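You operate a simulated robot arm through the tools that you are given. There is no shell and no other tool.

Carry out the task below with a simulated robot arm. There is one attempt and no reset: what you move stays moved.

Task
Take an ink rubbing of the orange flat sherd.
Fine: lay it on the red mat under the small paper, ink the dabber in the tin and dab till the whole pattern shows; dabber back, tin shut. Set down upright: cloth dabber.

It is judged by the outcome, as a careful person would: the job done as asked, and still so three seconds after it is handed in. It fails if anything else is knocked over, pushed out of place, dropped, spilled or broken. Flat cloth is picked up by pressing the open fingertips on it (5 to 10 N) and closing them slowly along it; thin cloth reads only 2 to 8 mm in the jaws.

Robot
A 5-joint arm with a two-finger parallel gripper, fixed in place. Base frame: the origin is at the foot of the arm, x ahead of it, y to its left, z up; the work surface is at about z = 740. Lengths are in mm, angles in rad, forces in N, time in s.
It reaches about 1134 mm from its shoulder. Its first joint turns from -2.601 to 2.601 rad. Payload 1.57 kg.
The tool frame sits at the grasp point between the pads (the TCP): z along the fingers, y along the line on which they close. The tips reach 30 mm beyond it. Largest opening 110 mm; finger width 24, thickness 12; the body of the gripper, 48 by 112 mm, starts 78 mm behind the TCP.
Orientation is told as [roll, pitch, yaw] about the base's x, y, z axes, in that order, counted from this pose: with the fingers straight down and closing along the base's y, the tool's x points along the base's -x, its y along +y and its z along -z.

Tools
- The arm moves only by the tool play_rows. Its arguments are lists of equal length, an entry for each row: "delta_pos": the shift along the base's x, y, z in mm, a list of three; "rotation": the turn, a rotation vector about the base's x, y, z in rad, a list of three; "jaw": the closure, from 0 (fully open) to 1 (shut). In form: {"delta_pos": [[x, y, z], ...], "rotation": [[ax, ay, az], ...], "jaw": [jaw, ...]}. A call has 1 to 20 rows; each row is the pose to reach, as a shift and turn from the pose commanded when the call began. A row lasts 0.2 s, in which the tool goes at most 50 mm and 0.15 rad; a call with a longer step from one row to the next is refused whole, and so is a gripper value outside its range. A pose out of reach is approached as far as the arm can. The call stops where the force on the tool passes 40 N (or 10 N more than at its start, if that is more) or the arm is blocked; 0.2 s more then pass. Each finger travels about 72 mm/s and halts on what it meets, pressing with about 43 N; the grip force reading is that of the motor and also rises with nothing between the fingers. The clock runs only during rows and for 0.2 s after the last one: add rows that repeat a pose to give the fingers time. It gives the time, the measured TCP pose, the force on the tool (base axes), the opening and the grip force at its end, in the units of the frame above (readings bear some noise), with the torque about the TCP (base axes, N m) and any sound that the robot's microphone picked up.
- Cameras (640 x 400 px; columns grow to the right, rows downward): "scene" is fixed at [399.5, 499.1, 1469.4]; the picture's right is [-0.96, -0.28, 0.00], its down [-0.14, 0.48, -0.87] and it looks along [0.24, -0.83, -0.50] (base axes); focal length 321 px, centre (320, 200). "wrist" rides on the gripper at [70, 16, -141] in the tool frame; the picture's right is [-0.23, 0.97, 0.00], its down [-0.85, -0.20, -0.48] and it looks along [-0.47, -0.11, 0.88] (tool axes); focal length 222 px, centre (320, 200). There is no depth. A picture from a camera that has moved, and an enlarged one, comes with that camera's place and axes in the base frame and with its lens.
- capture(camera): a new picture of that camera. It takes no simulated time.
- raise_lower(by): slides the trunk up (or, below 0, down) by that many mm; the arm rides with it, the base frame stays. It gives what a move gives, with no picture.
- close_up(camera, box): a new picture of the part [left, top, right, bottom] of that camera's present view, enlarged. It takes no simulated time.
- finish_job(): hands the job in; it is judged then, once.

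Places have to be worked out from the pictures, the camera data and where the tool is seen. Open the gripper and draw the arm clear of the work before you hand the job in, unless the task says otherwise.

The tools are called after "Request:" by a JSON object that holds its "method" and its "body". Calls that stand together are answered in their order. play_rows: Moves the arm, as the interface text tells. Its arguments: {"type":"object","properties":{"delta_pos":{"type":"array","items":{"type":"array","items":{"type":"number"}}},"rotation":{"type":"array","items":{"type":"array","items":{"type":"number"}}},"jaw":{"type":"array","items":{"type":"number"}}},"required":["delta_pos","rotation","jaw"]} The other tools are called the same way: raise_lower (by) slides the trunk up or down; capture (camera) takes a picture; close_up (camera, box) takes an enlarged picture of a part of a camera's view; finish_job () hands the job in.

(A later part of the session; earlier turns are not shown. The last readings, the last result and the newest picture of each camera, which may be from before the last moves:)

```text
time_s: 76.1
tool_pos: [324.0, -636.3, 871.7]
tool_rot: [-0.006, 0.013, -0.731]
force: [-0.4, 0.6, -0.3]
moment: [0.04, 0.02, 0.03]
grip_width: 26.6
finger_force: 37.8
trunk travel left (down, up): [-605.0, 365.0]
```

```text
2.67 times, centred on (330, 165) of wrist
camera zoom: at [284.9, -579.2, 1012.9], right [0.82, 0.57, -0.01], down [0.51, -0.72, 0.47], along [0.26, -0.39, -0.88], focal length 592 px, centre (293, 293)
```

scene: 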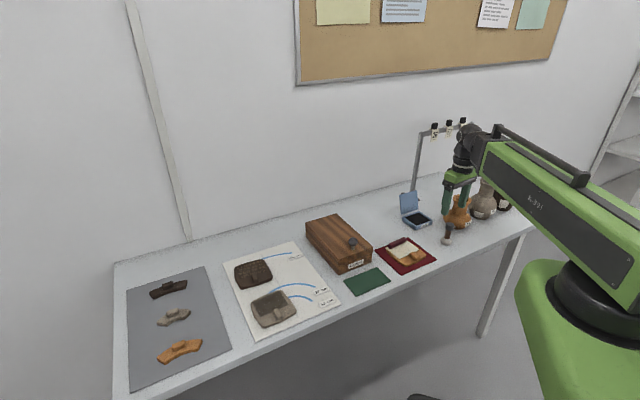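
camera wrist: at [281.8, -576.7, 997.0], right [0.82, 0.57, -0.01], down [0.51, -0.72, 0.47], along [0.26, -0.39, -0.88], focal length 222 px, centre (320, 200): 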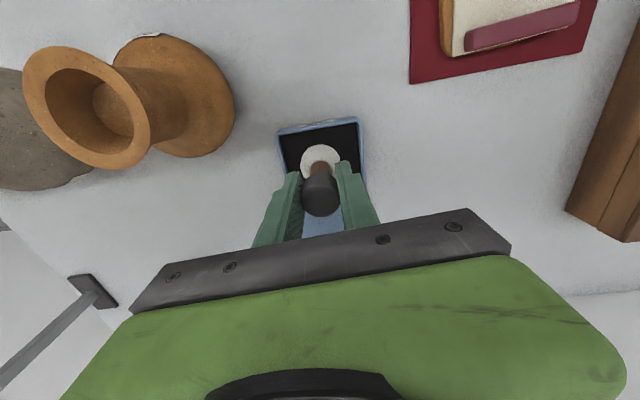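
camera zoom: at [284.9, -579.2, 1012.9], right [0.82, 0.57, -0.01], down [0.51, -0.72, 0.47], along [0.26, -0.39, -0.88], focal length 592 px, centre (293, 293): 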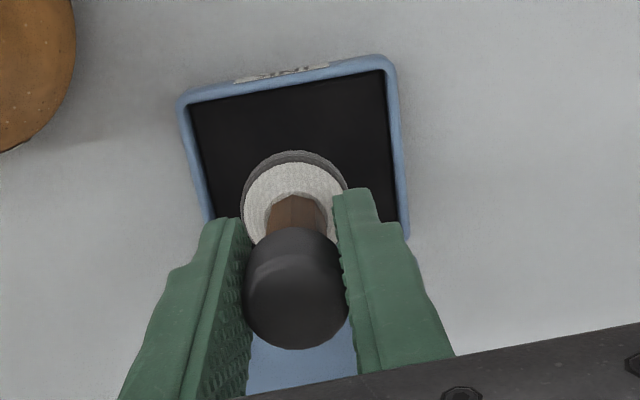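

The dabber's lower half is inked. It slid about 4 mm up in the grip, so contact is now about 71 mm below the TCP. I'll carry it over to the paper.

Request:
{"method": "play_rows", "body": {"delta_pos": [[2, 10, 0], [8, 36, 0], [14, 66, 0], [21, 96, 0], [27, 126, 0], [34, 156, 0], [40, 184, 0], [44, 204, 0], [45, 208, 0], [45, 208, 0]], "rotation": [[0, 0, 0], [0, 0, 0], [0, 0, 0], [0, 0, 0], [0, 0, 0], [0, 0, 0], [0, 0, 0], [0, 0, 0], [0, 0, 0], [0, 0, 0]], "jaw": [1, 1, 1, 1, 1, 1, 1, 1, 1, 1]}}

Request:
{"method": "raise_lower", "body": {"by": -25}}

Request:
{"method": "close_up", "body": {"camera": "wrist", "box": [220, 80, 420, 230]}}

Request:
{"method": "close_up", "body": {"camera": "scene", "box": [370, 200, 440, 252]}}

```text
time_s: 78.3
tool_pos: [369.3, -427.6, 870.9]
tool_rot: [-0.007, 0.014, -0.731]
force: [-0.3, 0.3, -0.8]
moment: [-0.03, -0.05, 0.0]
grip_width: 26.6
finger_force: 37.8
trunk travel left (down, up): [-605.0, 365.0]
```

```text
time_s: 79.0
tool_pos: [368.5, -428.3, 845.8]
tool_rot: [-0.007, 0.012, -0.731]
force: [0.3, -0.5, -0.1]
moment: [-0.01, 0.01, 0.02]
grip_width: 26.7
finger_force: 37.9
trunk travel left (down, up): [-580.0, 390.0]
```

```text
2.67 times, centred on (320, 155) of wrist
camera zoom: at [329.6, -371.1, 988.0], right [0.82, 0.57, -0.01], down [0.51, -0.72, 0.47], along [0.26, -0.39, -0.88], focal length 592 px, centre (320, 320)
```

zoom: 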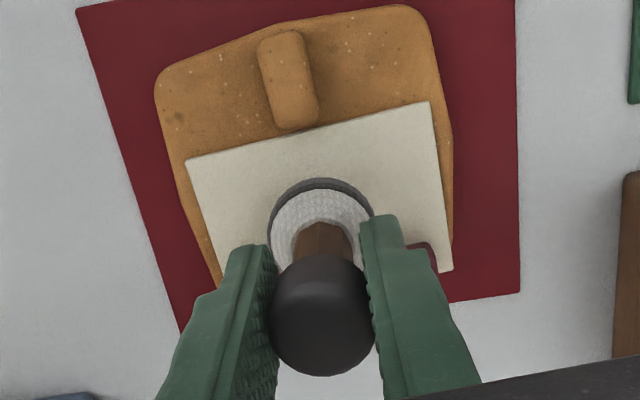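

```text
7.69 times, centred on (405, 226) of scene
camera zoom: at [399.5, 499.1, 1469.4], right [-0.96, -0.28, 0.0], down [-0.14, 0.48, -0.87], along [0.24, -0.83, -0.5], focal length 2469 px, centre (-334, 0)
```

zoom: 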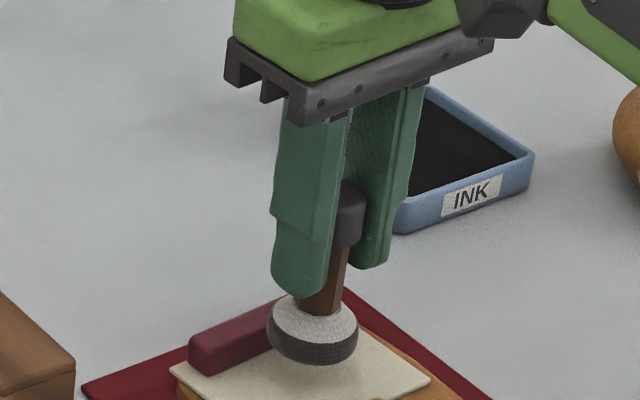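

Paper position confirmed with its front edge at n' ≈ 532. Now the first dab at the centre, lowering in small steps.

Request:
{"method": "raise_lower", "body": {"by": -14}}

Request:
{"method": "raise_lower", "body": {"by": -2}}

Request:
{"method": "raise_lower", "body": {"by": -1.5}}

Request:
{"method": "raise_lower", "body": {"by": -1}}

```text
time_s: 79.6
tool_pos: [369.3, -428.1, 831.6]
tool_rot: [-0.008, 0.012, -0.731]
force: [-0.2, -0.6, -1.1]
moment: [-0.02, 0.01, -0.01]
grip_width: 26.7
finger_force: 37.2
trunk travel left (down, up): [-566.0, 404.0]
```

```text
time_s: 80.1
tool_pos: [369.3, -428.5, 830.1]
tool_rot: [-0.008, 0.013, -0.731]
force: [-1.1, -0.4, -0.6]
moment: [0.0, 0.0, -0.02]
grip_width: 26.8
finger_force: 37.7
trunk travel left (down, up): [-564.0, 406.0]
```

```text
time_s: 80.7
tool_pos: [369.8, -428.5, 828.4]
tool_rot: [-0.007, 0.013, -0.731]
force: [1.1, -0.1, 3.0]
moment: [0.06, -0.06, -0.02]
grip_width: 26.7
finger_force: 37.6
trunk travel left (down, up): [-562.0, 408.0]
```

```text
time_s: 81.2
tool_pos: [369.7, -427.0, 828.2]
tool_rot: [-0.007, 0.01, -0.73]
force: [1.4, -1.3, 15.2]
moment: [-0.01, -0.12, -0.01]
grip_width: 26.5
finger_force: 37.5
trunk travel left (down, up): [-561.0, 409.0]
```

15 N of contact. I'll lift and shift aside to see the print made by this dab.

Request:
{"method": "raise_lower", "body": {"by": 20}}

Request:
{"method": "close_up", "body": {"camera": "wrist", "box": [220, 80, 420, 230]}}

Request:
{"method": "close_up", "body": {"camera": "scene", "box": [370, 205, 440, 257]}}

```text
time_s: 81.8
tool_pos: [369.3, -428.6, 848.1]
tool_rot: [-0.006, 0.013, -0.731]
force: [0.4, 0.1, -0.8]
moment: [-0.01, -0.01, 0.05]
grip_width: 26.5
finger_force: 37.9
trunk travel left (down, up): [-581.0, 389.0]
```

```text
2.67 times, centred on (320, 155) of wrist
camera zoom: at [329.5, -371.1, 989.5], right [0.82, 0.57, -0.01], down [0.51, -0.72, 0.47], along [0.26, -0.39, -0.88], focal length 592 px, centre (320, 320)
```

zoom: 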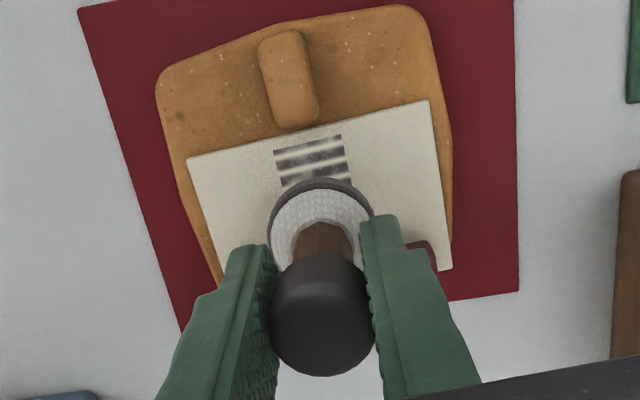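

```text
7.69 times, centred on (405, 231) of scene
camera zoom: at [399.5, 499.1, 1469.4], right [-0.96, -0.28, 0.0], down [-0.14, 0.48, -0.87], along [0.24, -0.83, -0.5], focal length 2469 px, centre (-334, -38)
```

zoom: 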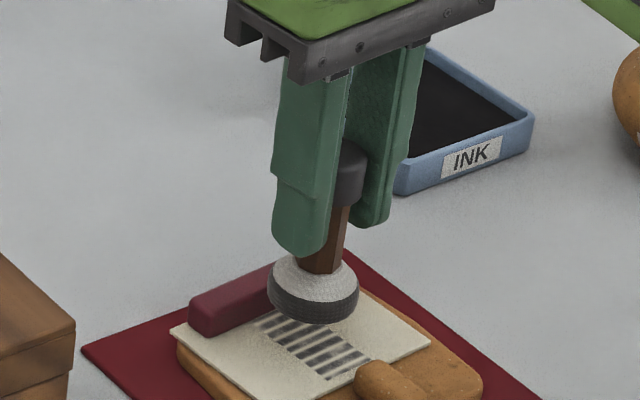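

One dab revealed a full strip about 28 mm wide. Next I'll dab the left third.

Request:
{"method": "play_rows", "body": {"delta_pos": [[-8, -9, 0], [-20, -21, 0], [-20, -21, 0], [-20, -21, 0]], "rotation": [[0, 0, 0], [0, 0, 0], [0, 0, 0], [0, 0, 0]], "jaw": [1, 1, 1, 1]}}

Request:
{"method": "raise_lower", "body": {"by": -18}}

Request:
{"method": "raise_lower", "body": {"by": -1.5}}

Request:
{"method": "raise_lower", "body": {"by": -0.8}}

```text
time_s: 82.8
tool_pos: [349.1, -450.8, 848.6]
tool_rot: [-0.008, 0.01, -0.731]
force: [0.0, 0.2, -1.0]
moment: [0.01, 0.04, 0.02]
grip_width: 26.7
finger_force: 37.3
trunk travel left (down, up): [-581.0, 389.0]
```

```text
time_s: 83.5
tool_pos: [347.3, -449.4, 831.1]
tool_rot: [-0.006, 0.012, -0.732]
force: [-0.1, 0.1, -0.6]
moment: [-0.02, -0.01, 0.0]
grip_width: 26.5
finger_force: 37.8
trunk travel left (down, up): [-563.0, 407.0]
```

```text
time_s: 84.0
tool_pos: [347.9, -448.6, 830.2]
tool_rot: [-0.007, 0.012, -0.731]
force: [0.5, -1.1, 7.0]
moment: [0.05, -0.04, 0.01]
grip_width: 26.6
finger_force: 38.2
trunk travel left (down, up): [-562.0, 408.0]
```

```text
time_s: 84.5
tool_pos: [347.8, -449.0, 827.8]
tool_rot: [-0.007, 0.011, -0.731]
force: [1.4, -1.4, 16.4]
moment: [0.0, -0.17, -0.02]
grip_width: 26.4
finger_force: 37.8
trunk travel left (down, up): [-561.0, 409.0]
```

Another 16 N dab. I'll lift, move to the right third and repeat.

Request:
{"method": "raise_lower", "body": {"by": 20}}

Request:
{"method": "play_rows", "body": {"delta_pos": [[8, 9, 0], [20, 22, 0], [32, 36, 0], [38.5, 43, 0], [38.5, 43, 0], [38.5, 43, 0]], "rotation": [[0, 0, 0], [0, 0, 0], [0, 0, 0], [0, 0, 0], [0, 0, 0], [0, 0, 0]], "jaw": [1, 1, 1, 1, 1, 1]}}

Request:
{"method": "close_up", "body": {"camera": "wrist", "box": [220, 80, 420, 230]}}

Request:
{"method": "raise_lower", "body": {"by": -18}}

Request:
{"method": "raise_lower", "body": {"by": -1.5}}

Request:
{"method": "raise_lower", "body": {"by": -0.8}}

```text
time_s: 85.2
tool_pos: [347.0, -449.8, 847.9]
tool_rot: [-0.008, 0.011, -0.73]
force: [-0.7, -0.3, -0.6]
moment: [-0.03, 0.0, -0.01]
grip_width: 26.5
finger_force: 37.3
trunk travel left (down, up): [-581.0, 389.0]
```

```text
time_s: 86.6
tool_pos: [386.2, -406.8, 848.0]
tool_rot: [-0.006, 0.012, -0.732]
force: [0.2, 0.2, -0.6]
moment: [-0.01, 0.01, 0.0]
grip_width: 26.9
finger_force: 37.3
trunk travel left (down, up): [-581.0, 389.0]
```

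```text
2.67 times, centred on (320, 155) of wrist
camera zoom: at [346.1, -349.3, 989.2], right [0.82, 0.57, -0.01], down [0.51, -0.72, 0.47], along [0.26, -0.39, -0.88], focal length 592 px, centre (320, 320)
```

zoom: 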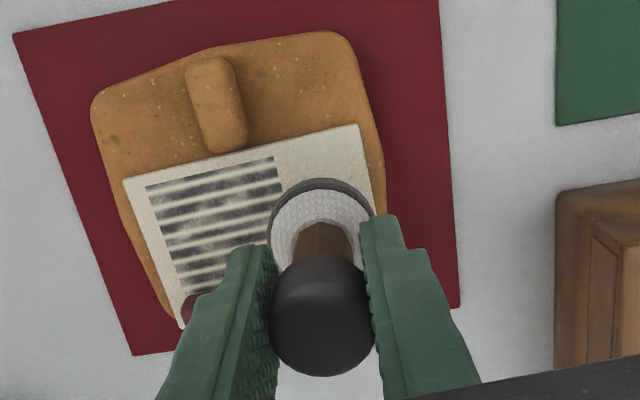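

```text
time_s: 87.2
tool_pos: [385.3, -406.5, 828.7]
tool_rot: [-0.006, 0.011, -0.733]
force: [0.2, -0.6, -1.4]
moment: [-0.02, 0.03, 0.03]
grip_width: 26.6
finger_force: 37.4
trunk travel left (down, up): [-563.0, 407.0]
```

```text
time_s: 87.7
tool_pos: [385.7, -405.9, 828.9]
tool_rot: [-0.007, 0.011, -0.731]
force: [0.7, -0.8, 10.1]
moment: [-0.04, -0.01, -0.01]
grip_width: 26.6
finger_force: 37.3
trunk travel left (down, up): [-561.0, 409.0]
```

```text
time_s: 88.2
tool_pos: [385.9, -406.3, 827.2]
tool_rot: [-0.007, 0.012, -0.732]
force: [1.7, -1.0, 18.5]
moment: [0.05, -0.16, 0.03]
grip_width: 26.6
finger_force: 37.6
trunk travel left (down, up): [-561.0, 409.0]
```

Lifting and shifting aside to inspect the whole print.

Request:
{"method": "raise_lower", "body": {"by": 30}}

Request:
{"method": "play_rows", "body": {"delta_pos": [[-15, -16, 0], [-36, -40, 0], [-58, -64, 0], [-80, -88, 0], [-86, -95, 0], [-86, -95, 0]], "rotation": [[0, 0, 0], [0, 0, 0], [0, 0, 0], [0, 0, 0], [0, 0, 0], [0, 0, 0]], "jaw": [1, 1, 1, 1, 1, 1]}}

Request:
{"method": "capture", "body": {"camera": "wrist"}}

Request:
{"method": "close_up", "body": {"camera": "wrist", "box": [340, 60, 520, 190]}}

Request:
{"method": "close_up", "body": {"camera": "scene", "box": [370, 215, 440, 267]}}

```text
time_s: 89.0
tool_pos: [386.4, -406.0, 857.5]
tool_rot: [-0.009, 0.012, -0.731]
force: [-0.1, 0.5, -0.4]
moment: [0.0, -0.03, 0.02]
grip_width: 26.3
finger_force: 37.1
trunk travel left (down, up): [-591.0, 379.0]
```

```text
time_s: 90.4
tool_pos: [300.9, -500.5, 857.5]
tool_rot: [-0.009, 0.013, -0.731]
force: [0.7, -0.2, -0.5]
moment: [0.05, -0.02, 0.04]
grip_width: 26.9
finger_force: 37.1
trunk travel left (down, up): [-591.0, 379.0]
```

```text
taken
camera wrist: at [260.4, -443.4, 998.9], right [0.82, 0.57, -0.01], down [0.51, -0.72, 0.47], along [0.26, -0.39, -0.88], focal length 222 px, centre (320, 200)
```

wrist: 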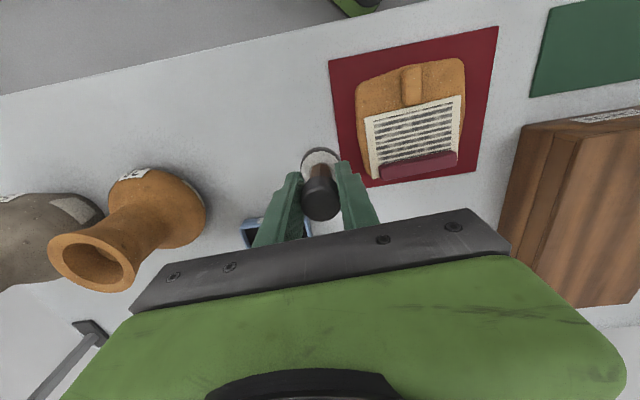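

```text
3.08 times, centred on (430, 125) of wrist
camera zoom: at [260.4, -443.4, 998.9], right [0.82, 0.57, -0.01], down [0.51, -0.72, 0.47], along [0.26, -0.39, -0.88], focal length 684 px, centre (-18, 431)
```

zoom: 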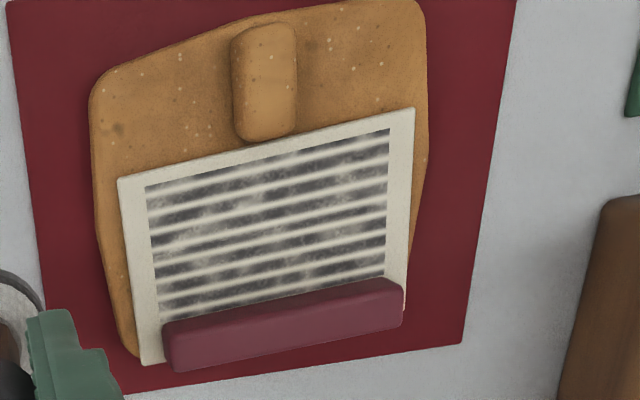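

```text
7.69 times, centred on (405, 241) of scene
camera zoom: at [399.5, 499.1, 1469.4], right [-0.96, -0.28, 0.0], down [-0.14, 0.48, -0.87], along [0.24, -0.83, -0.5], focal length 2469 px, centre (-334, -115)
```

zoom: 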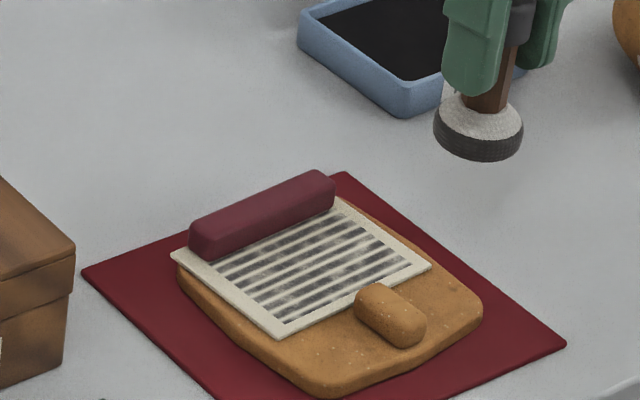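

The whole ribbed pattern now shows across all three strips. I'll check the edges and the strip near the bar more closely.

Request:
{"method": "close_up", "body": {"camera": "wrist", "box": [360, 85, 470, 185]}}

Request:
{"method": "close_up", "body": {"camera": "scene", "box": [386, 232, 422, 262]}}

```text
4.00 times, centred on (415, 135) of wrist
camera zoom: at [260.4, -443.4, 998.9], right [0.82, 0.57, -0.01], down [0.51, -0.72, 0.47], along [0.26, -0.39, -0.88], focal length 888 px, centre (-60, 460)
```

zoom: 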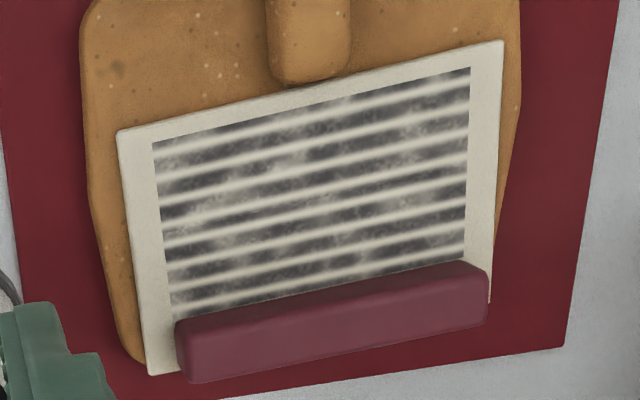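

```text
13.33 times, centred on (404, 247) of scene
camera zoom: at [399.5, 499.1, 1469.4], right [-0.96, -0.28, 0.0], down [-0.14, 0.48, -0.87], along [0.24, -0.83, -0.5], focal length 4279 px, centre (-800, -427)
```

zoom: 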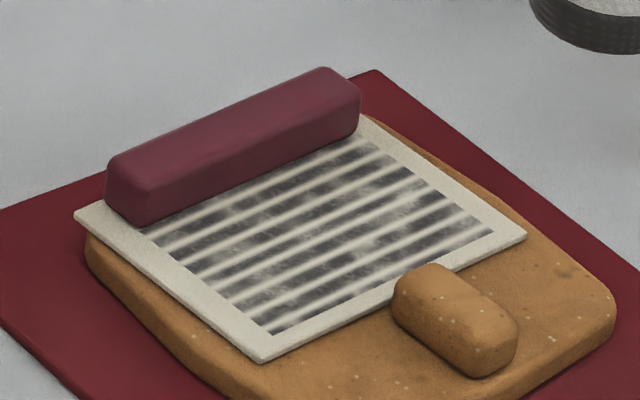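

The print is complete right up to the bar. Now the dabber goes back to its original spot at (221, -532).

Request:
{"method": "raise_lower", "body": {"by": 15}}

Request:
{"method": "play_rows", "body": {"delta_pos": [[-10, -4, 0], [-30, -12, 0], [-50, -20, 0], [-70, -27.5, 0], [-80, -31.5, 0], [-80, -31.5, 0], [-80, -31.5, 0]], "rotation": [[0, 0, 0], [0, 0, 0], [0, 0, 0], [0, 0, 0], [0, 0, 0], [0, 0, 0], [0, 0, 0]], "jaw": [1, 1, 1, 1, 1, 1, 1]}}

Request:
{"method": "raise_lower", "body": {"by": -54}}

Request:
{"method": "close_up", "body": {"camera": "scene", "box": [410, 190, 490, 250]}}

```text
time_s: 91.0
tool_pos: [299.6, -500.8, 872.1]
tool_rot: [-0.009, 0.012, -0.731]
force: [-0.7, -0.2, -1.0]
moment: [0.0, -0.02, -0.01]
grip_width: 26.5
finger_force: 37.5
trunk travel left (down, up): [-606.0, 364.0]
```

```text
time_s: 92.6
tool_pos: [218.7, -531.0, 872.6]
tool_rot: [-0.005, 0.011, -0.731]
force: [-0.2, -0.2, -0.8]
moment: [0.0, 0.0, -0.01]
grip_width: 26.4
finger_force: 37.6
trunk travel left (down, up): [-606.0, 364.0]
```

```text
time_s: 93.6
tool_pos: [220.3, -530.7, 818.2]
tool_rot: [-0.007, 0.011, -0.733]
force: [0.2, 0.1, 0.0]
moment: [0.03, 0.0, -0.01]
grip_width: 26.4
finger_force: 37.6
trunk travel left (down, up): [-552.0, 418.0]
```

```text
6.67 times, centred on (450, 220) of scene
camera zoom: at [399.5, 499.1, 1469.4], right [-0.96, -0.28, 0.0], down [-0.14, 0.48, -0.87], along [0.24, -0.83, -0.5], focal length 2140 px, centre (-547, 67)
```

zoom: 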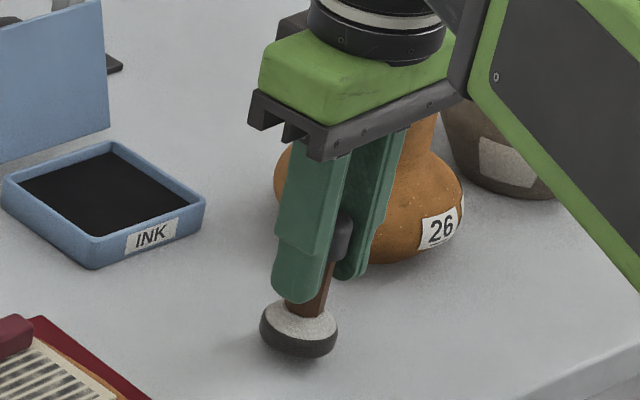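

Lowering to the table in small steps.

Request:
{"method": "raise_lower", "body": {"by": -4}}

Request:
{"method": "raise_lower", "body": {"by": -1.5}}

Request:
{"method": "raise_lower", "body": {"by": -1}}

Request:
{"method": "raise_lower", "body": {"by": -1}}

```text
time_s: 94.1
tool_pos: [219.8, -529.9, 814.4]
tool_rot: [-0.007, 0.013, -0.734]
force: [0.1, -0.3, -0.3]
moment: [0.02, 0.01, 0.0]
grip_width: 26.2
finger_force: 37.0
trunk travel left (down, up): [-548.0, 422.0]
```

```text
time_s: 94.6
tool_pos: [221.0, -530.4, 812.5]
tool_rot: [-0.007, 0.013, -0.729]
force: [0.2, 0.2, -1.3]
moment: [0.01, -0.02, 0.01]
grip_width: 26.6
finger_force: 37.0
trunk travel left (down, up): [-546.0, 424.0]
```

```text
time_s: 95.1
tool_pos: [219.2, -530.7, 812.6]
tool_rot: [-0.006, 0.012, -0.734]
force: [0.1, -0.5, -0.8]
moment: [0.01, 0.02, -0.03]
grip_width: 26.2
finger_force: 36.8
trunk travel left (down, up): [-545.0, 425.0]
```

```text
time_s: 95.6
tool_pos: [220.1, -529.9, 810.9]
tool_rot: [-0.006, 0.012, -0.734]
force: [-0.3, 0.6, 0.2]
moment: [0.01, 0.0, -0.01]
grip_width: 26.5
finger_force: 37.5
trunk travel left (down, up): [-544.0, 426.0]
```

Request:
{"method": "raise_lower", "body": {"by": -1}}

Request:
{"method": "raise_lower", "body": {"by": -0.8}}

```text
time_s: 96.1
tool_pos: [218.1, -531.0, 810.2]
tool_rot: [-0.007, 0.011, -0.732]
force: [1.4, -4.6, 17.5]
moment: [-0.21, 0.05, 0.05]
grip_width: 26.2
finger_force: 37.5
trunk travel left (down, up): [-543.0, 427.0]
```

```text
time_s: 96.7
tool_pos: [218.9, -530.3, 809.4]
tool_rot: [-0.007, 0.009, -0.731]
force: [-0.3, -5.7, 23.9]
moment: [-0.24, 0.11, 0.09]
grip_width: 26.4
finger_force: 37.6
trunk travel left (down, up): [-542.0, 428.0]
```

Firm, flat contact. I'll ease off by 1.5 mm, then open gradually.

Request:
{"method": "raise_lower", "body": {"by": 1.5}}

Request:
{"method": "play_rows", "body": {"delta_pos": [[0, 0, 0], [0, 0, 0], [0, 0, 0], [0, 0, 0], [0, 0, 0]], "rotation": [[0, 0, 0], [0, 0, 0], [0, 0, 0], [0, 0, 0], [0, 0, 0]], "jaw": [0.8, 0.72, 0.66, 0.6, 0.6]}}

Request:
{"method": "raise_lower", "body": {"by": 70}}

Request:
{"method": "close_up", "body": {"camera": "scene", "box": [380, 160, 500, 250]}}

Request:
{"method": "capture", "body": {"camera": "wrist"}}

```text
time_s: 97.2
tool_pos: [217.9, -530.8, 811.0]
tool_rot: [-0.005, 0.011, -0.732]
force: [0.6, 0.7, -0.2]
moment: [-0.01, 0.03, 0.03]
grip_width: 26.4
finger_force: 37.3
trunk travel left (down, up): [-544.0, 426.0]
```

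```text
time_s: 98.4
tool_pos: [219.3, -531.0, 810.7]
tool_rot: [-0.007, 0.014, -0.731]
force: [0.0, 0.6, 0.4]
moment: [0.02, 0.01, -0.03]
grip_width: 43.9
finger_force: 0.1
trunk travel left (down, up): [-544.0, 426.0]
```

```text
time_s: 99.4
tool_pos: [219.1, -530.6, 881.6]
tool_rot: [-0.004, 0.012, -0.731]
force: [0.0, -0.1, -0.8]
moment: [0.02, 0.01, -0.04]
grip_width: 43.8
finger_force: 0.1
trunk travel left (down, up): [-614.0, 356.0]
```

```text
4.44 times, centred on (440, 205) of scene
camera zoom: at [399.5, 499.1, 1469.4], right [-0.96, -0.28, 0.0], down [-0.14, 0.48, -0.87], along [0.24, -0.83, -0.5], focal length 1426 px, centre (-213, 178)
```

zoom: 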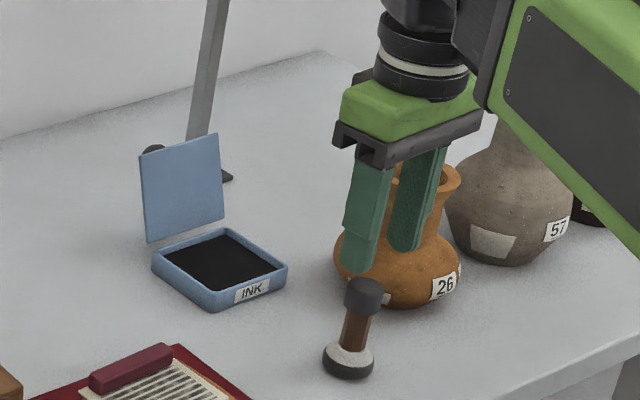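

```text
taken
camera wrist: at [180.0, -473.7, 1022.1], right [0.82, 0.57, -0.01], down [0.51, -0.72, 0.47], along [0.26, -0.39, -0.88], focal length 222 px, centre (320, 200)
```

wrist: 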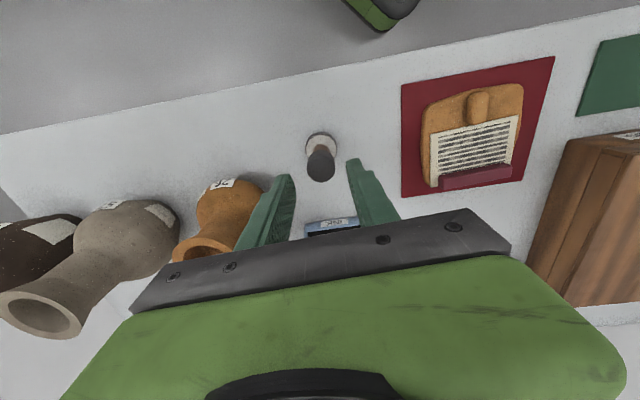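

The dabber stands upright in its place. Now the lid: its top edge is at about n ≈ 757, z ≈ 840, with a knob behind it. I'll straddle the lid edge beside the knob, jaws closing along n, to push it over and catch it. First I'll raise and move above it.

Request:
{"method": "raise_lower", "body": {"by": 35}}

Request:
{"method": "play_rows", "body": {"delta_pos": [[20, -12, 0], [40, -35, 0], [60, -65, 0], [80, -95, 0], [95, -120, 0], [105, -145, 0], [115, -160, 0], [115, -160, 0]], "rotation": [[0, 0, 0], [0, 0, 0], [0, 0, 0], [0, 0, 0], [0, 0, 0], [0, 0, 0], [0, 0, 0], [0, 0, 0]], "jaw": [0.6, 0.6, 0.6, 0.6, 0.6, 0.6, 0.6, 0.6]}}

Request:
{"method": "capture", "body": {"camera": "wrist"}}

Request:
{"method": "close_up", "body": {"camera": "scene", "box": [380, 120, 500, 210]}}

```text
time_s: 100.2
tool_pos: [220.1, -530.4, 914.8]
tool_rot: [-0.005, 0.011, -0.731]
force: [0.0, 0.5, 1.0]
moment: [0.0, 0.01, 0.02]
grip_width: 43.7
finger_force: 0.1
trunk travel left (down, up): [-649.0, 321.0]
```

```text
time_s: 102.0
tool_pos: [335.4, -692.0, 915.1]
tool_rot: [-0.008, 0.012, -0.732]
force: [0.3, -0.9, 0.2]
moment: [0.0, -0.01, 0.02]
grip_width: 44.0
finger_force: 0.2
trunk travel left (down, up): [-649.0, 321.0]
```

```text
taken
camera wrist: at [296.4, -634.5, 1057.1], right [0.82, 0.57, -0.01], down [0.51, -0.72, 0.47], along [0.26, -0.39, -0.88], focal length 222 px, centre (320, 200)
```

wrist: 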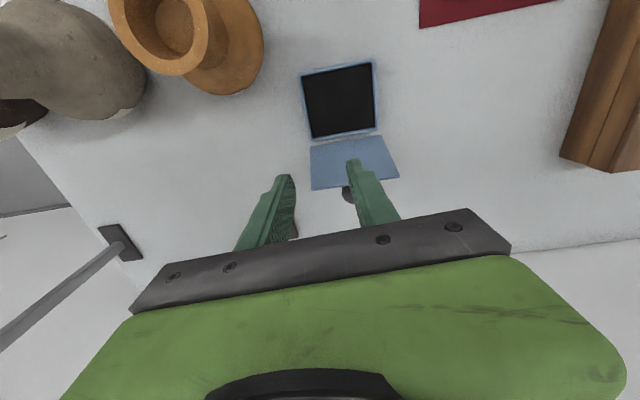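

```text
4.44 times, centred on (440, 165) of scene
camera zoom: at [399.5, 499.1, 1469.4], right [-0.96, -0.28, 0.0], down [-0.14, 0.48, -0.87], along [0.24, -0.83, -0.5], focal length 1426 px, centre (-213, 356)
```

zoom: 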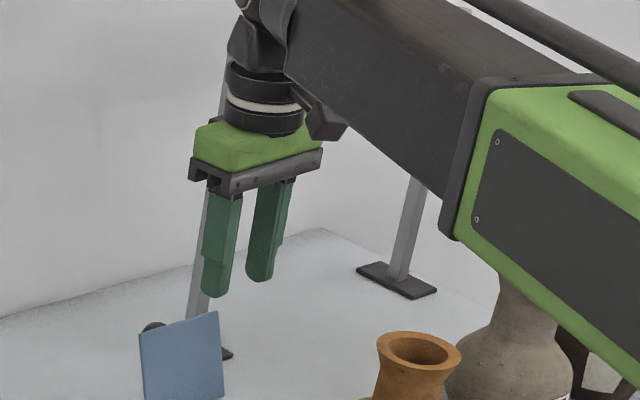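

From this overhead view the lid spans e from -267 to -175, hinge n ≈ 728 and top n ≈ 759, with the knob at e ≈ -225, n ≈ 778. I'll spin the tool so it closes along n and place it at e ≈ -257 over the lid's left end.

Request:
{"method": "play_rows", "body": {"delta_pos": [[2, -3, 0], [4, -6, 0], [6, -9, 0], [8, -12, 0], [10, -15, 0], [12.5, -19.3, 0], [12.5, -19.3, 0], [12.5, -19.3, 0], [12.5, -19.3, 0], [12.5, -19.3, 0], [12.5, -19.3, 0], [12.5, -19.3, 0], [12.5, -19.3, 0]], "rotation": [[0, 0, 0.13], [0, 0, 0.26], [0, 0, 0.39], [0, 0, 0.52], [0, 0, 0.65], [0, 0, 0.78], [0, 0, 0.91], [0, 0, 1.04], [0, 0, 1.17], [0, 0, 1.3], [0, 0, 1.43], [0, 0, 1.516], [0, 0, 1.516]], "jaw": [0.55, 0.55, 0.55, 0.55, 0.55, 0.55, 0.55, 0.55, 0.55, 0.55, 0.55, 0.55, 0.55]}}

Request:
{"method": "capture", "body": {"camera": "wrist"}}

Request:
{"method": "close_up", "body": {"camera": "scene", "box": [370, 120, 490, 240]}}

```text
time_s: 104.8
tool_pos: [346.2, -711.4, 916.4]
tool_rot: [-0.006, 0.013, 0.788]
force: [-0.6, 1.1, 0.0]
moment: [0.0, 0.0, 0.01]
grip_width: 49.4
finger_force: 0.1
trunk travel left (down, up): [-649.0, 321.0]
```

```text
taken
camera wrist: at [286.2, -747.5, 1057.1], right [-0.53, 0.85, -0.01], down [0.75, 0.47, 0.47], along [0.4, 0.24, -0.88], focal length 222 px, centre (320, 200)
```

wrist: 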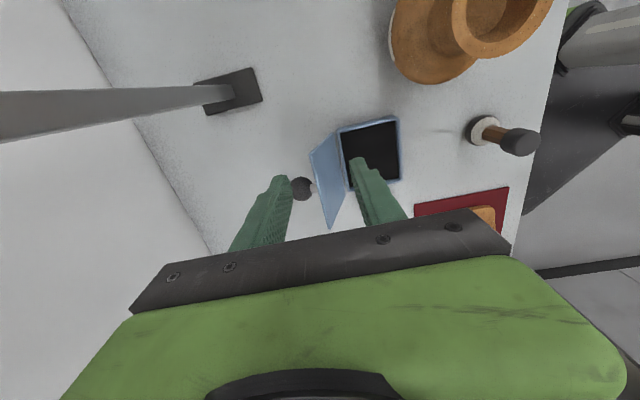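

```text
3.33 times, centred on (430, 180) of scene
camera zoom: at [399.5, 499.1, 1469.4], right [-0.96, -0.28, 0.0], down [-0.14, 0.48, -0.87], along [0.24, -0.83, -0.5], focal length 1070 px, centre (-47, 267)
```

zoom: 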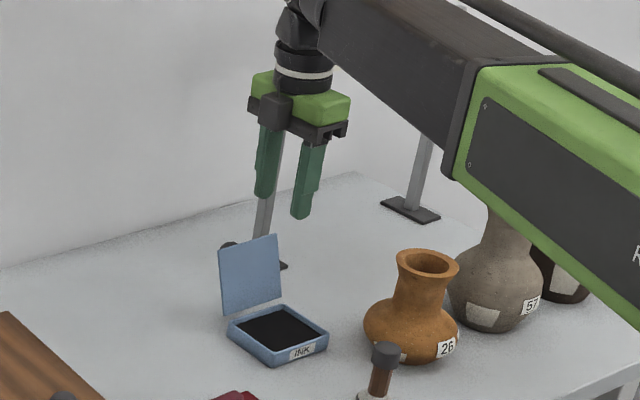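

Enlarging to check the finger positions relative to the lid and knob.

Request:
{"method": "close_up", "body": {"camera": "wrist", "box": [240, 100, 420, 240]}}

```text
2.86 times, centred on (330, 170) of wrist
camera zoom: at [286.2, -747.5, 1057.1], right [-0.53, 0.85, -0.01], down [0.75, 0.47, 0.47], along [0.4, 0.24, -0.88], focal length 635 px, centre (291, 286)
```

zoom: 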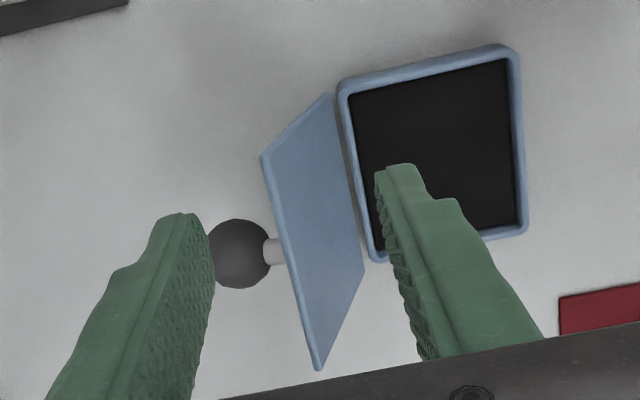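

The fingers line up with the lid's left end, clear of the knob (e -238 to -210). Lowering in two stages.

Request:
{"method": "raise_lower", "body": {"by": -42}}

Request:
{"method": "close_up", "body": {"camera": "wrist", "box": [240, 100, 420, 240]}}

```text
time_s: 105.7
tool_pos: [346.4, -708.1, 873.4]
tool_rot: [-0.007, 0.014, 0.785]
force: [-0.1, -0.4, -0.3]
moment: [-0.02, 0.02, 0.01]
grip_width: 49.7
finger_force: 0.1
trunk travel left (down, up): [-607.0, 363.0]
```

```text
2.86 times, centred on (330, 170) of wrist
camera zoom: at [286.2, -747.3, 1015.1], right [-0.53, 0.85, -0.01], down [0.75, 0.47, 0.47], along [0.4, 0.24, -0.88], focal length 635 px, centre (291, 286)
```

zoom: 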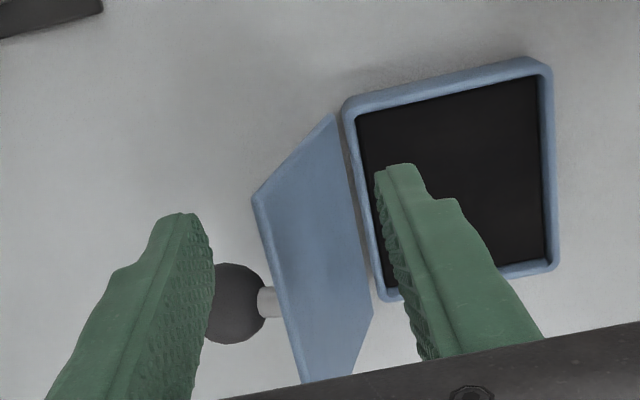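

Clearances look right. Continuing down so the tips sit about 40 mm below the lid's top edge.

Request:
{"method": "raise_lower", "body": {"by": -25}}

Request:
{"method": "raise_lower", "body": {"by": -18}}

Request:
{"method": "close_up", "body": {"camera": "wrist", "box": [240, 100, 420, 240]}}

Request:
{"method": "close_up", "body": {"camera": "scene", "box": [390, 150, 460, 235]}}

```text
time_s: 106.4
tool_pos: [347.2, -710.5, 849.2]
tool_rot: [-0.007, 0.012, 0.785]
force: [0.1, 0.1, 1.2]
moment: [-0.02, 0.0, -0.03]
grip_width: 49.3
finger_force: 0.1
trunk travel left (down, up): [-582.0, 388.0]
```

```text
time_s: 107.0
tool_pos: [346.4, -710.0, 830.2]
tool_rot: [-0.007, 0.012, 0.784]
force: [-0.2, -0.6, -0.7]
moment: [0.05, -0.02, 0.02]
grip_width: 49.5
finger_force: 0.1
trunk travel left (down, up): [-564.0, 406.0]
```

```text
2.86 times, centred on (330, 170) of wrist
camera zoom: at [286.2, -747.3, 972.1], right [-0.53, 0.85, -0.01], down [0.75, 0.47, 0.47], along [0.4, 0.24, -0.88], focal length 635 px, centre (291, 286)
```

zoom: 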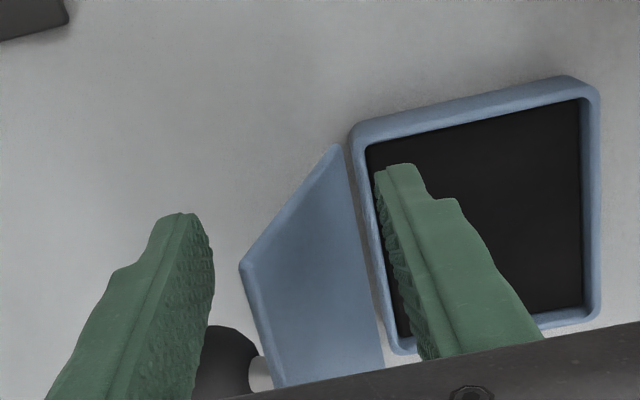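

```text
4.71 times, centred on (425, 192) of scene
camera zoom: at [399.5, 499.1, 1469.4], right [-0.96, -0.28, 0.0], down [-0.14, 0.48, -0.87], along [0.24, -0.83, -0.5], focal length 1510 px, centre (-174, 235)
```

zoom: 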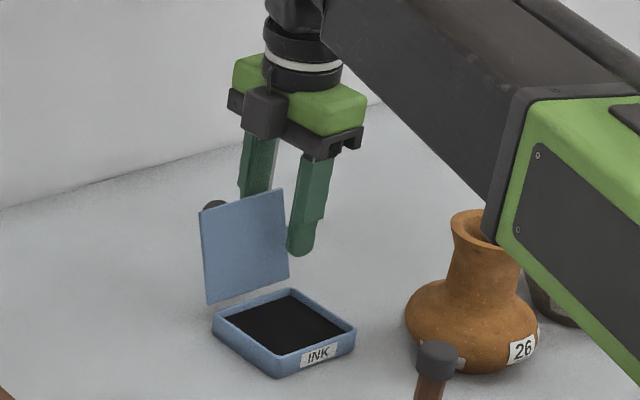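

The lid is between the fingers. I'll slowly pull toward the robot so the far finger swings the lid up, checking force as I go.

Request:
{"method": "play_rows", "body": {"delta_pos": [[-2.8, 2.8, 0], [-5.6, 5.6, 0], [-8.5, 8.5, 0], [-11.3, 11.3, 0], [-14.1, 14.1, 0], [-17, 17, 0], [-19.8, 19.8, 0], [-21.2, 21.2, 0]], "rotation": [[0, 0, 0], [0, 0, 0], [0, 0, 0], [0, 0, 0], [0, 0, 0], [0, 0, 0], [0, 0, 0], [0, 0, 0]], "jaw": [0.55, 0.55, 0.55, 0.55, 0.55, 0.55, 0.55, 0.55]}}

Request:
{"method": "close_up", "body": {"camera": "wrist", "box": [240, 100, 420, 240]}}

Request:
{"method": "close_up", "body": {"camera": "scene", "box": [390, 150, 460, 235]}}

```text
time_s: 108.8
tool_pos: [324.6, -689.1, 831.1]
tool_rot: [-0.008, 0.013, 0.785]
force: [0.4, -0.4, 0.3]
moment: [0.0, 0.01, 0.02]
grip_width: 49.4
finger_force: 0.0
trunk travel left (down, up): [-564.0, 406.0]
```

```text
2.86 times, centred on (330, 170) of wrist
camera zoom: at [264.6, -726.2, 972.1], right [-0.53, 0.85, -0.01], down [0.75, 0.47, 0.47], along [0.4, 0.24, -0.88], focal length 635 px, centre (291, 286)
```

zoom: 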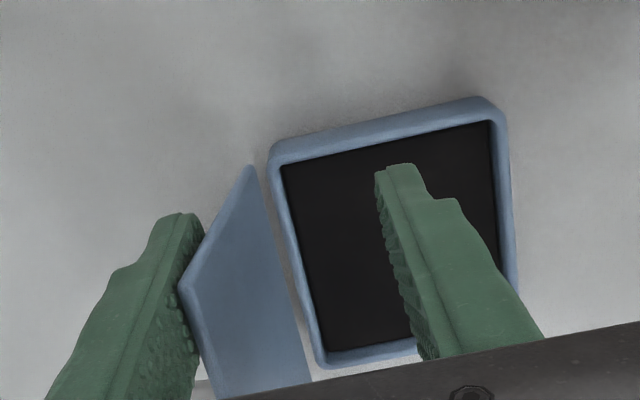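

```text
4.71 times, centred on (425, 192) of scene
camera zoom: at [399.5, 499.1, 1469.4], right [-0.96, -0.28, 0.0], down [-0.14, 0.48, -0.87], along [0.24, -0.83, -0.5], focal length 1510 px, centre (-174, 235)
```

zoom: 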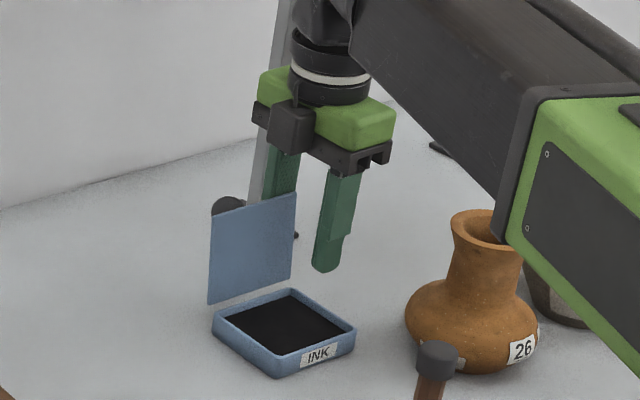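

The far finger is moving the lid with negligible force. Continuing past vertical slowly.

Request:
{"method": "play_rows", "body": {"delta_pos": [[-2.1, 2.1, 0], [-4.2, 4.2, 0], [-6.4, 6.4, 0], [-8.5, 8.5, 0], [-10.6, 10.6, 0], [-12.7, 12.7, 0], [-14.8, 14.8, 0], [-14.8, 14.8, 0]], "rotation": [[0, 0, 0], [0, 0, 0], [0, 0, 0], [0, 0, 0], [0, 0, 0], [0, 0, 0], [0, 0, 0], [0, 0, 0]], "jaw": [0.55, 0.55, 0.55, 0.55, 0.55, 0.55, 0.55, 0.55]}}

Request:
{"method": "close_up", "body": {"camera": "wrist", "box": [240, 100, 420, 240]}}

Request:
{"method": "close_up", "body": {"camera": "scene", "box": [390, 150, 460, 235]}}

```text
time_s: 110.6
tool_pos: [311.7, -675.3, 830.5]
tool_rot: [-0.007, 0.013, 0.784]
force: [0.8, -0.1, -0.3]
moment: [-0.01, -0.03, -0.03]
grip_width: 49.6
finger_force: 0.0
trunk travel left (down, up): [-564.0, 406.0]
```

```text
2.86 times, centred on (330, 170) of wrist
camera zoom: at [250.3, -711.2, 972.1], right [-0.53, 0.85, -0.01], down [0.75, 0.47, 0.47], along [0.4, 0.24, -0.88], focal length 635 px, centre (291, 286)
```

zoom: 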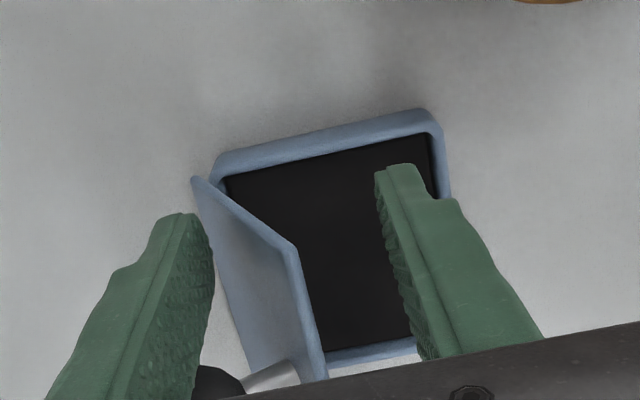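

```text
4.71 times, centred on (425, 192) of scene
camera zoom: at [399.5, 499.1, 1469.4], right [-0.96, -0.28, 0.0], down [-0.14, 0.48, -0.87], along [0.24, -0.83, -0.5], focal length 1510 px, centre (-174, 235)
```

zoom: 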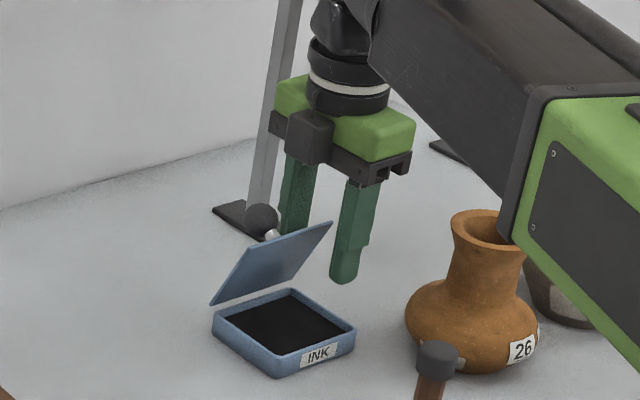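

The lid has passed vertical and is ahead of the far finger. I'll wait a moment to see whether it holds or is sinking onto the near finger.

Request:
{"method": "play_rows", "body": {"delta_pos": [[0, 0, 0]], "rotation": [[0, 0, 0]], "jaw": [0.55]}}

Request:
{"method": "close_up", "body": {"camera": "wrist", "box": [240, 100, 420, 240]}}

Request:
{"method": "close_up", "body": {"camera": "scene", "box": [390, 150, 460, 235]}}

```text
time_s: 111.0
tool_pos: [311.2, -675.3, 830.6]
tool_rot: [-0.007, 0.011, 0.785]
force: [0.5, 0.2, 1.0]
moment: [0.02, 0.0, 0.0]
grip_width: 49.5
finger_force: 0.4
trunk travel left (down, up): [-564.0, 406.0]
```

```text
2.86 times, centred on (330, 170) of wrist
camera zoom: at [250.3, -711.2, 972.1], right [-0.53, 0.85, -0.01], down [0.75, 0.47, 0.47], along [0.4, 0.24, -0.88], focal length 635 px, centre (291, 286)
```

zoom: 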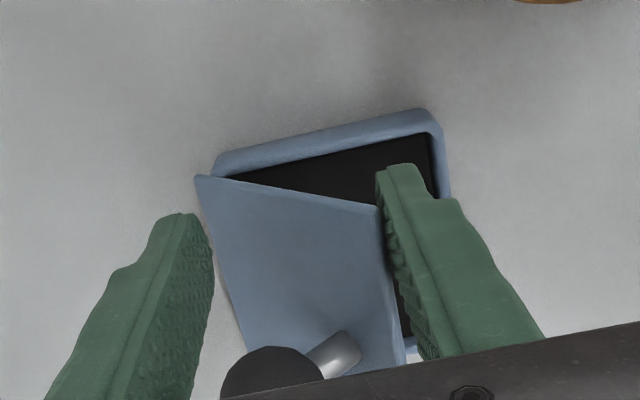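

```text
4.71 times, centred on (425, 192) of scene
camera zoom: at [399.5, 499.1, 1469.4], right [-0.96, -0.28, 0.0], down [-0.14, 0.48, -0.87], along [0.24, -0.83, -0.5], focal length 1510 px, centre (-174, 235)
```

zoom: 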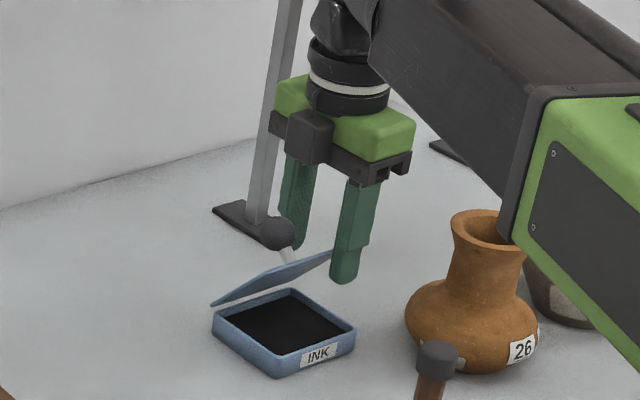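

The lid closes with damping and now rests on the near finger as planned. I'll lower slightly and retreat slowly so it comes down gently.

Request:
{"method": "raise_lower", "body": {"by": -12}}

Request:
{"method": "play_rows", "body": {"delta_pos": [[-2.1, 2.1, 0], [-4.2, 4.2, 0], [-6.4, 6.4, 0], [-8.5, 8.5, 0], [-10.6, 10.6, 0], [-12, 12, 0], [-13.4, 13.4, 0], [-14.8, 14.8, 0]], "rotation": [[0, 0, 0], [0, 0, 0], [0, 0, 0], [0, 0, 0], [0, 0, 0], [0, 0, 0], [0, 0, 0], [0, 0, 0]], "jaw": [0.55, 0.55, 0.55, 0.55, 0.55, 0.55, 0.55, 0.55]}}

Request:
{"method": "close_up", "body": {"camera": "wrist", "box": [240, 100, 420, 240]}}

Request:
{"method": "close_up", "body": {"camera": "scene", "box": [390, 150, 460, 235]}}

```text
time_s: 111.6
tool_pos: [310.3, -674.6, 819.0]
tool_rot: [-0.007, 0.011, 0.786]
force: [-0.1, 0.7, 0.5]
moment: [0.02, 0.02, 0.0]
grip_width: 49.6
finger_force: 0.1
trunk travel left (down, up): [-552.0, 418.0]
```

```text
time_s: 113.4
tool_pos: [296.4, -659.5, 819.5]
tool_rot: [-0.007, 0.013, 0.785]
force: [-0.3, -0.3, 0.0]
moment: [0.03, 0.01, -0.03]
grip_width: 49.7
finger_force: 0.2
trunk travel left (down, up): [-552.0, 418.0]
```

```text
2.86 times, centred on (330, 170) of wrist
camera zoom: at [235.6, -696.4, 960.1], right [-0.53, 0.85, -0.01], down [0.75, 0.47, 0.47], along [0.4, 0.24, -0.88], focal length 635 px, centre (291, 286)
```

zoom: 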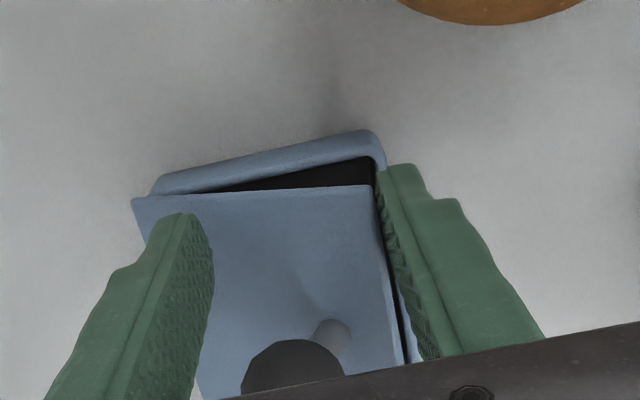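

```text
4.71 times, centred on (425, 192) of scene
camera zoom: at [399.5, 499.1, 1469.4], right [-0.96, -0.28, 0.0], down [-0.14, 0.48, -0.87], along [0.24, -0.83, -0.5], focal length 1510 px, centre (-174, 235)
```

zoom: 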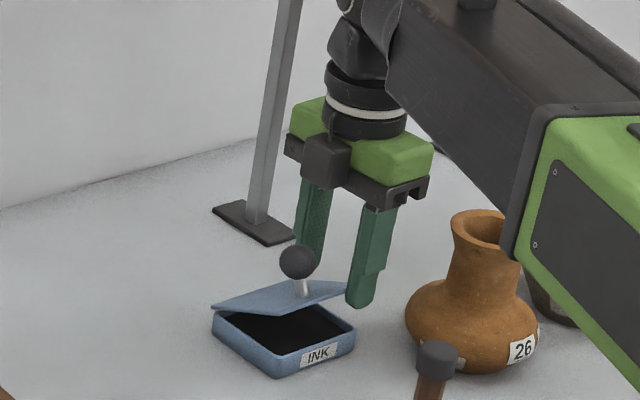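

The lid is at about 20° and lowering gently. Retreating another 10 mm lets it settle.

Request:
{"method": "play_rows", "body": {"delta_pos": [[-1.4, 1.4, 0], [-2.8, 2.8, 0], [-4.2, 4.2, 0], [-5.6, 5.6, 0], [-7, 7, 0], [-7, 7, 0], [-7, 7, 0]], "rotation": [[0, 0, 0], [0, 0, 0], [0, 0, 0], [0, 0, 0], [0, 0, 0], [0, 0, 0], [0, 0, 0]], "jaw": [0.55, 0.55, 0.55, 0.55, 0.55, 0.55, 0.55]}}

Request:
{"method": "close_up", "body": {"camera": "wrist", "box": [240, 100, 420, 240]}}

Request:
{"method": "close_up", "body": {"camera": "scene", "box": [390, 150, 460, 235]}}

```text
time_s: 115.0
tool_pos: [289.9, -652.3, 818.2]
tool_rot: [-0.007, 0.012, 0.785]
force: [0.4, 0.2, -0.1]
moment: [0.0, -0.01, 0.03]
grip_width: 49.7
finger_force: 0.1
trunk travel left (down, up): [-552.0, 418.0]
```

```text
2.86 times, centred on (330, 170) of wrist
camera zoom: at [228.6, -689.1, 960.1], right [-0.53, 0.85, -0.01], down [0.75, 0.47, 0.47], along [0.4, 0.24, -0.88], focal length 635 px, centre (291, 286)
```

zoom: 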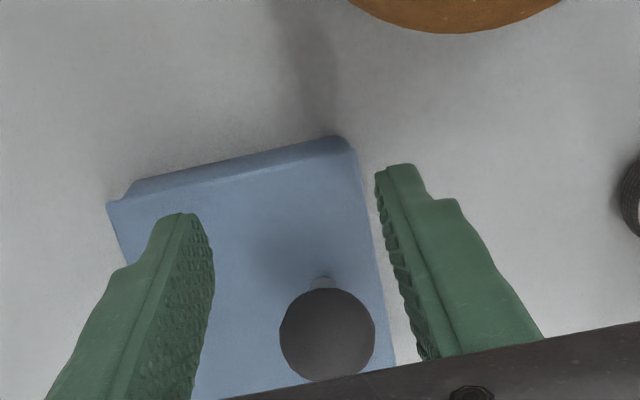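

```text
4.71 times, centred on (425, 192) of scene
camera zoom: at [399.5, 499.1, 1469.4], right [-0.96, -0.28, 0.0], down [-0.14, 0.48, -0.87], along [0.24, -0.83, -0.5], focal length 1510 px, centre (-174, 235)
```

zoom: 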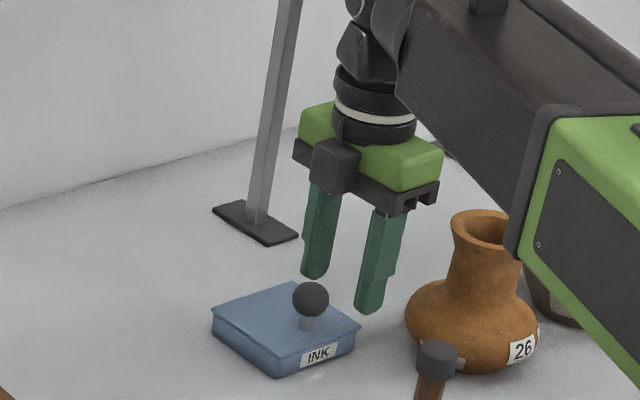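

The tin is shut. I'll raise the arm well clear and inspect everything.

Request:
{"method": "raise_lower", "body": {"by": 150}}

Request:
{"method": "play_rows", "body": {"delta_pos": [[0, 8, 0], [0, 30, 0], [5, 60, 0], [10, 90, 0], [10, 90, 0]], "rotation": [[0, 0, 0], [0, 0, 0], [0, 0, 0], [0, 0, 0], [0, 0, 0]], "jaw": [0.4, 0.2, 0, 0, 0]}}

Request:
{"method": "capture", "body": {"camera": "scene"}}

Request:
{"method": "close_up", "body": {"camera": "scene", "box": [370, 170, 490, 260]}}

Request:
{"method": "capture", "body": {"camera": "wrist"}}

```text
time_s: 116.8
tool_pos: [288.8, -652.6, 969.1]
tool_rot: [-0.006, 0.013, 0.786]
force: [0.2, -0.5, 0.0]
moment: [0.04, 0.01, 0.01]
grip_width: 49.7
finger_force: 0.1
trunk travel left (down, up): [-702.0, 268.0]
```

```text
time_s: 118.0
tool_pos: [301.6, -562.3, 967.5]
tool_rot: [-0.006, 0.012, 0.784]
force: [-0.3, 0.2, -0.9]
moment: [0.0, 0.01, -0.01]
grip_width: 110.0
finger_force: 0.0
trunk travel left (down, up): [-702.0, 268.0]
```

```text
taken
```

scene: 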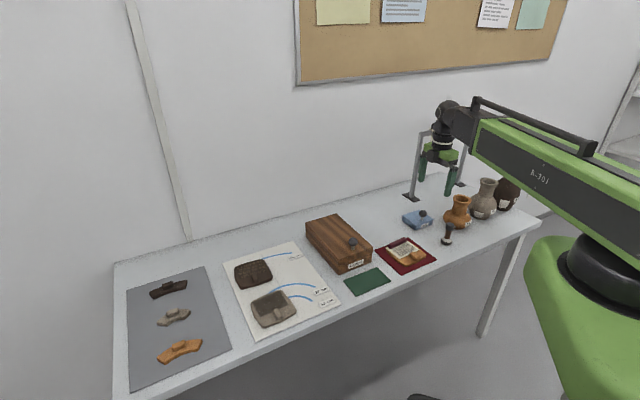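

```text
4.44 times, centred on (430, 215) of scene
camera zoom: at [399.5, 499.1, 1469.4], right [-0.96, -0.28, 0.0], down [-0.14, 0.48, -0.87], along [0.24, -0.83, -0.5], focal length 1426 px, centre (-169, 133)
```

zoom: 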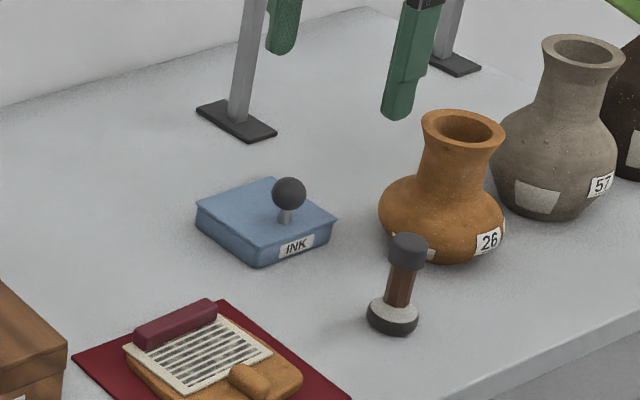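

```text
taken
camera wrist: at [239.3, -599.2, 1110.1], right [-0.53, 0.85, -0.01], down [0.75, 0.47, 0.47], along [0.4, 0.24, -0.88], focal length 222 px, centre (320, 200)
```

wrist: 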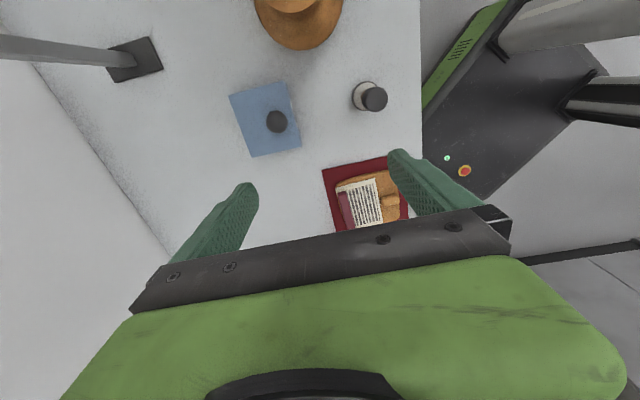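

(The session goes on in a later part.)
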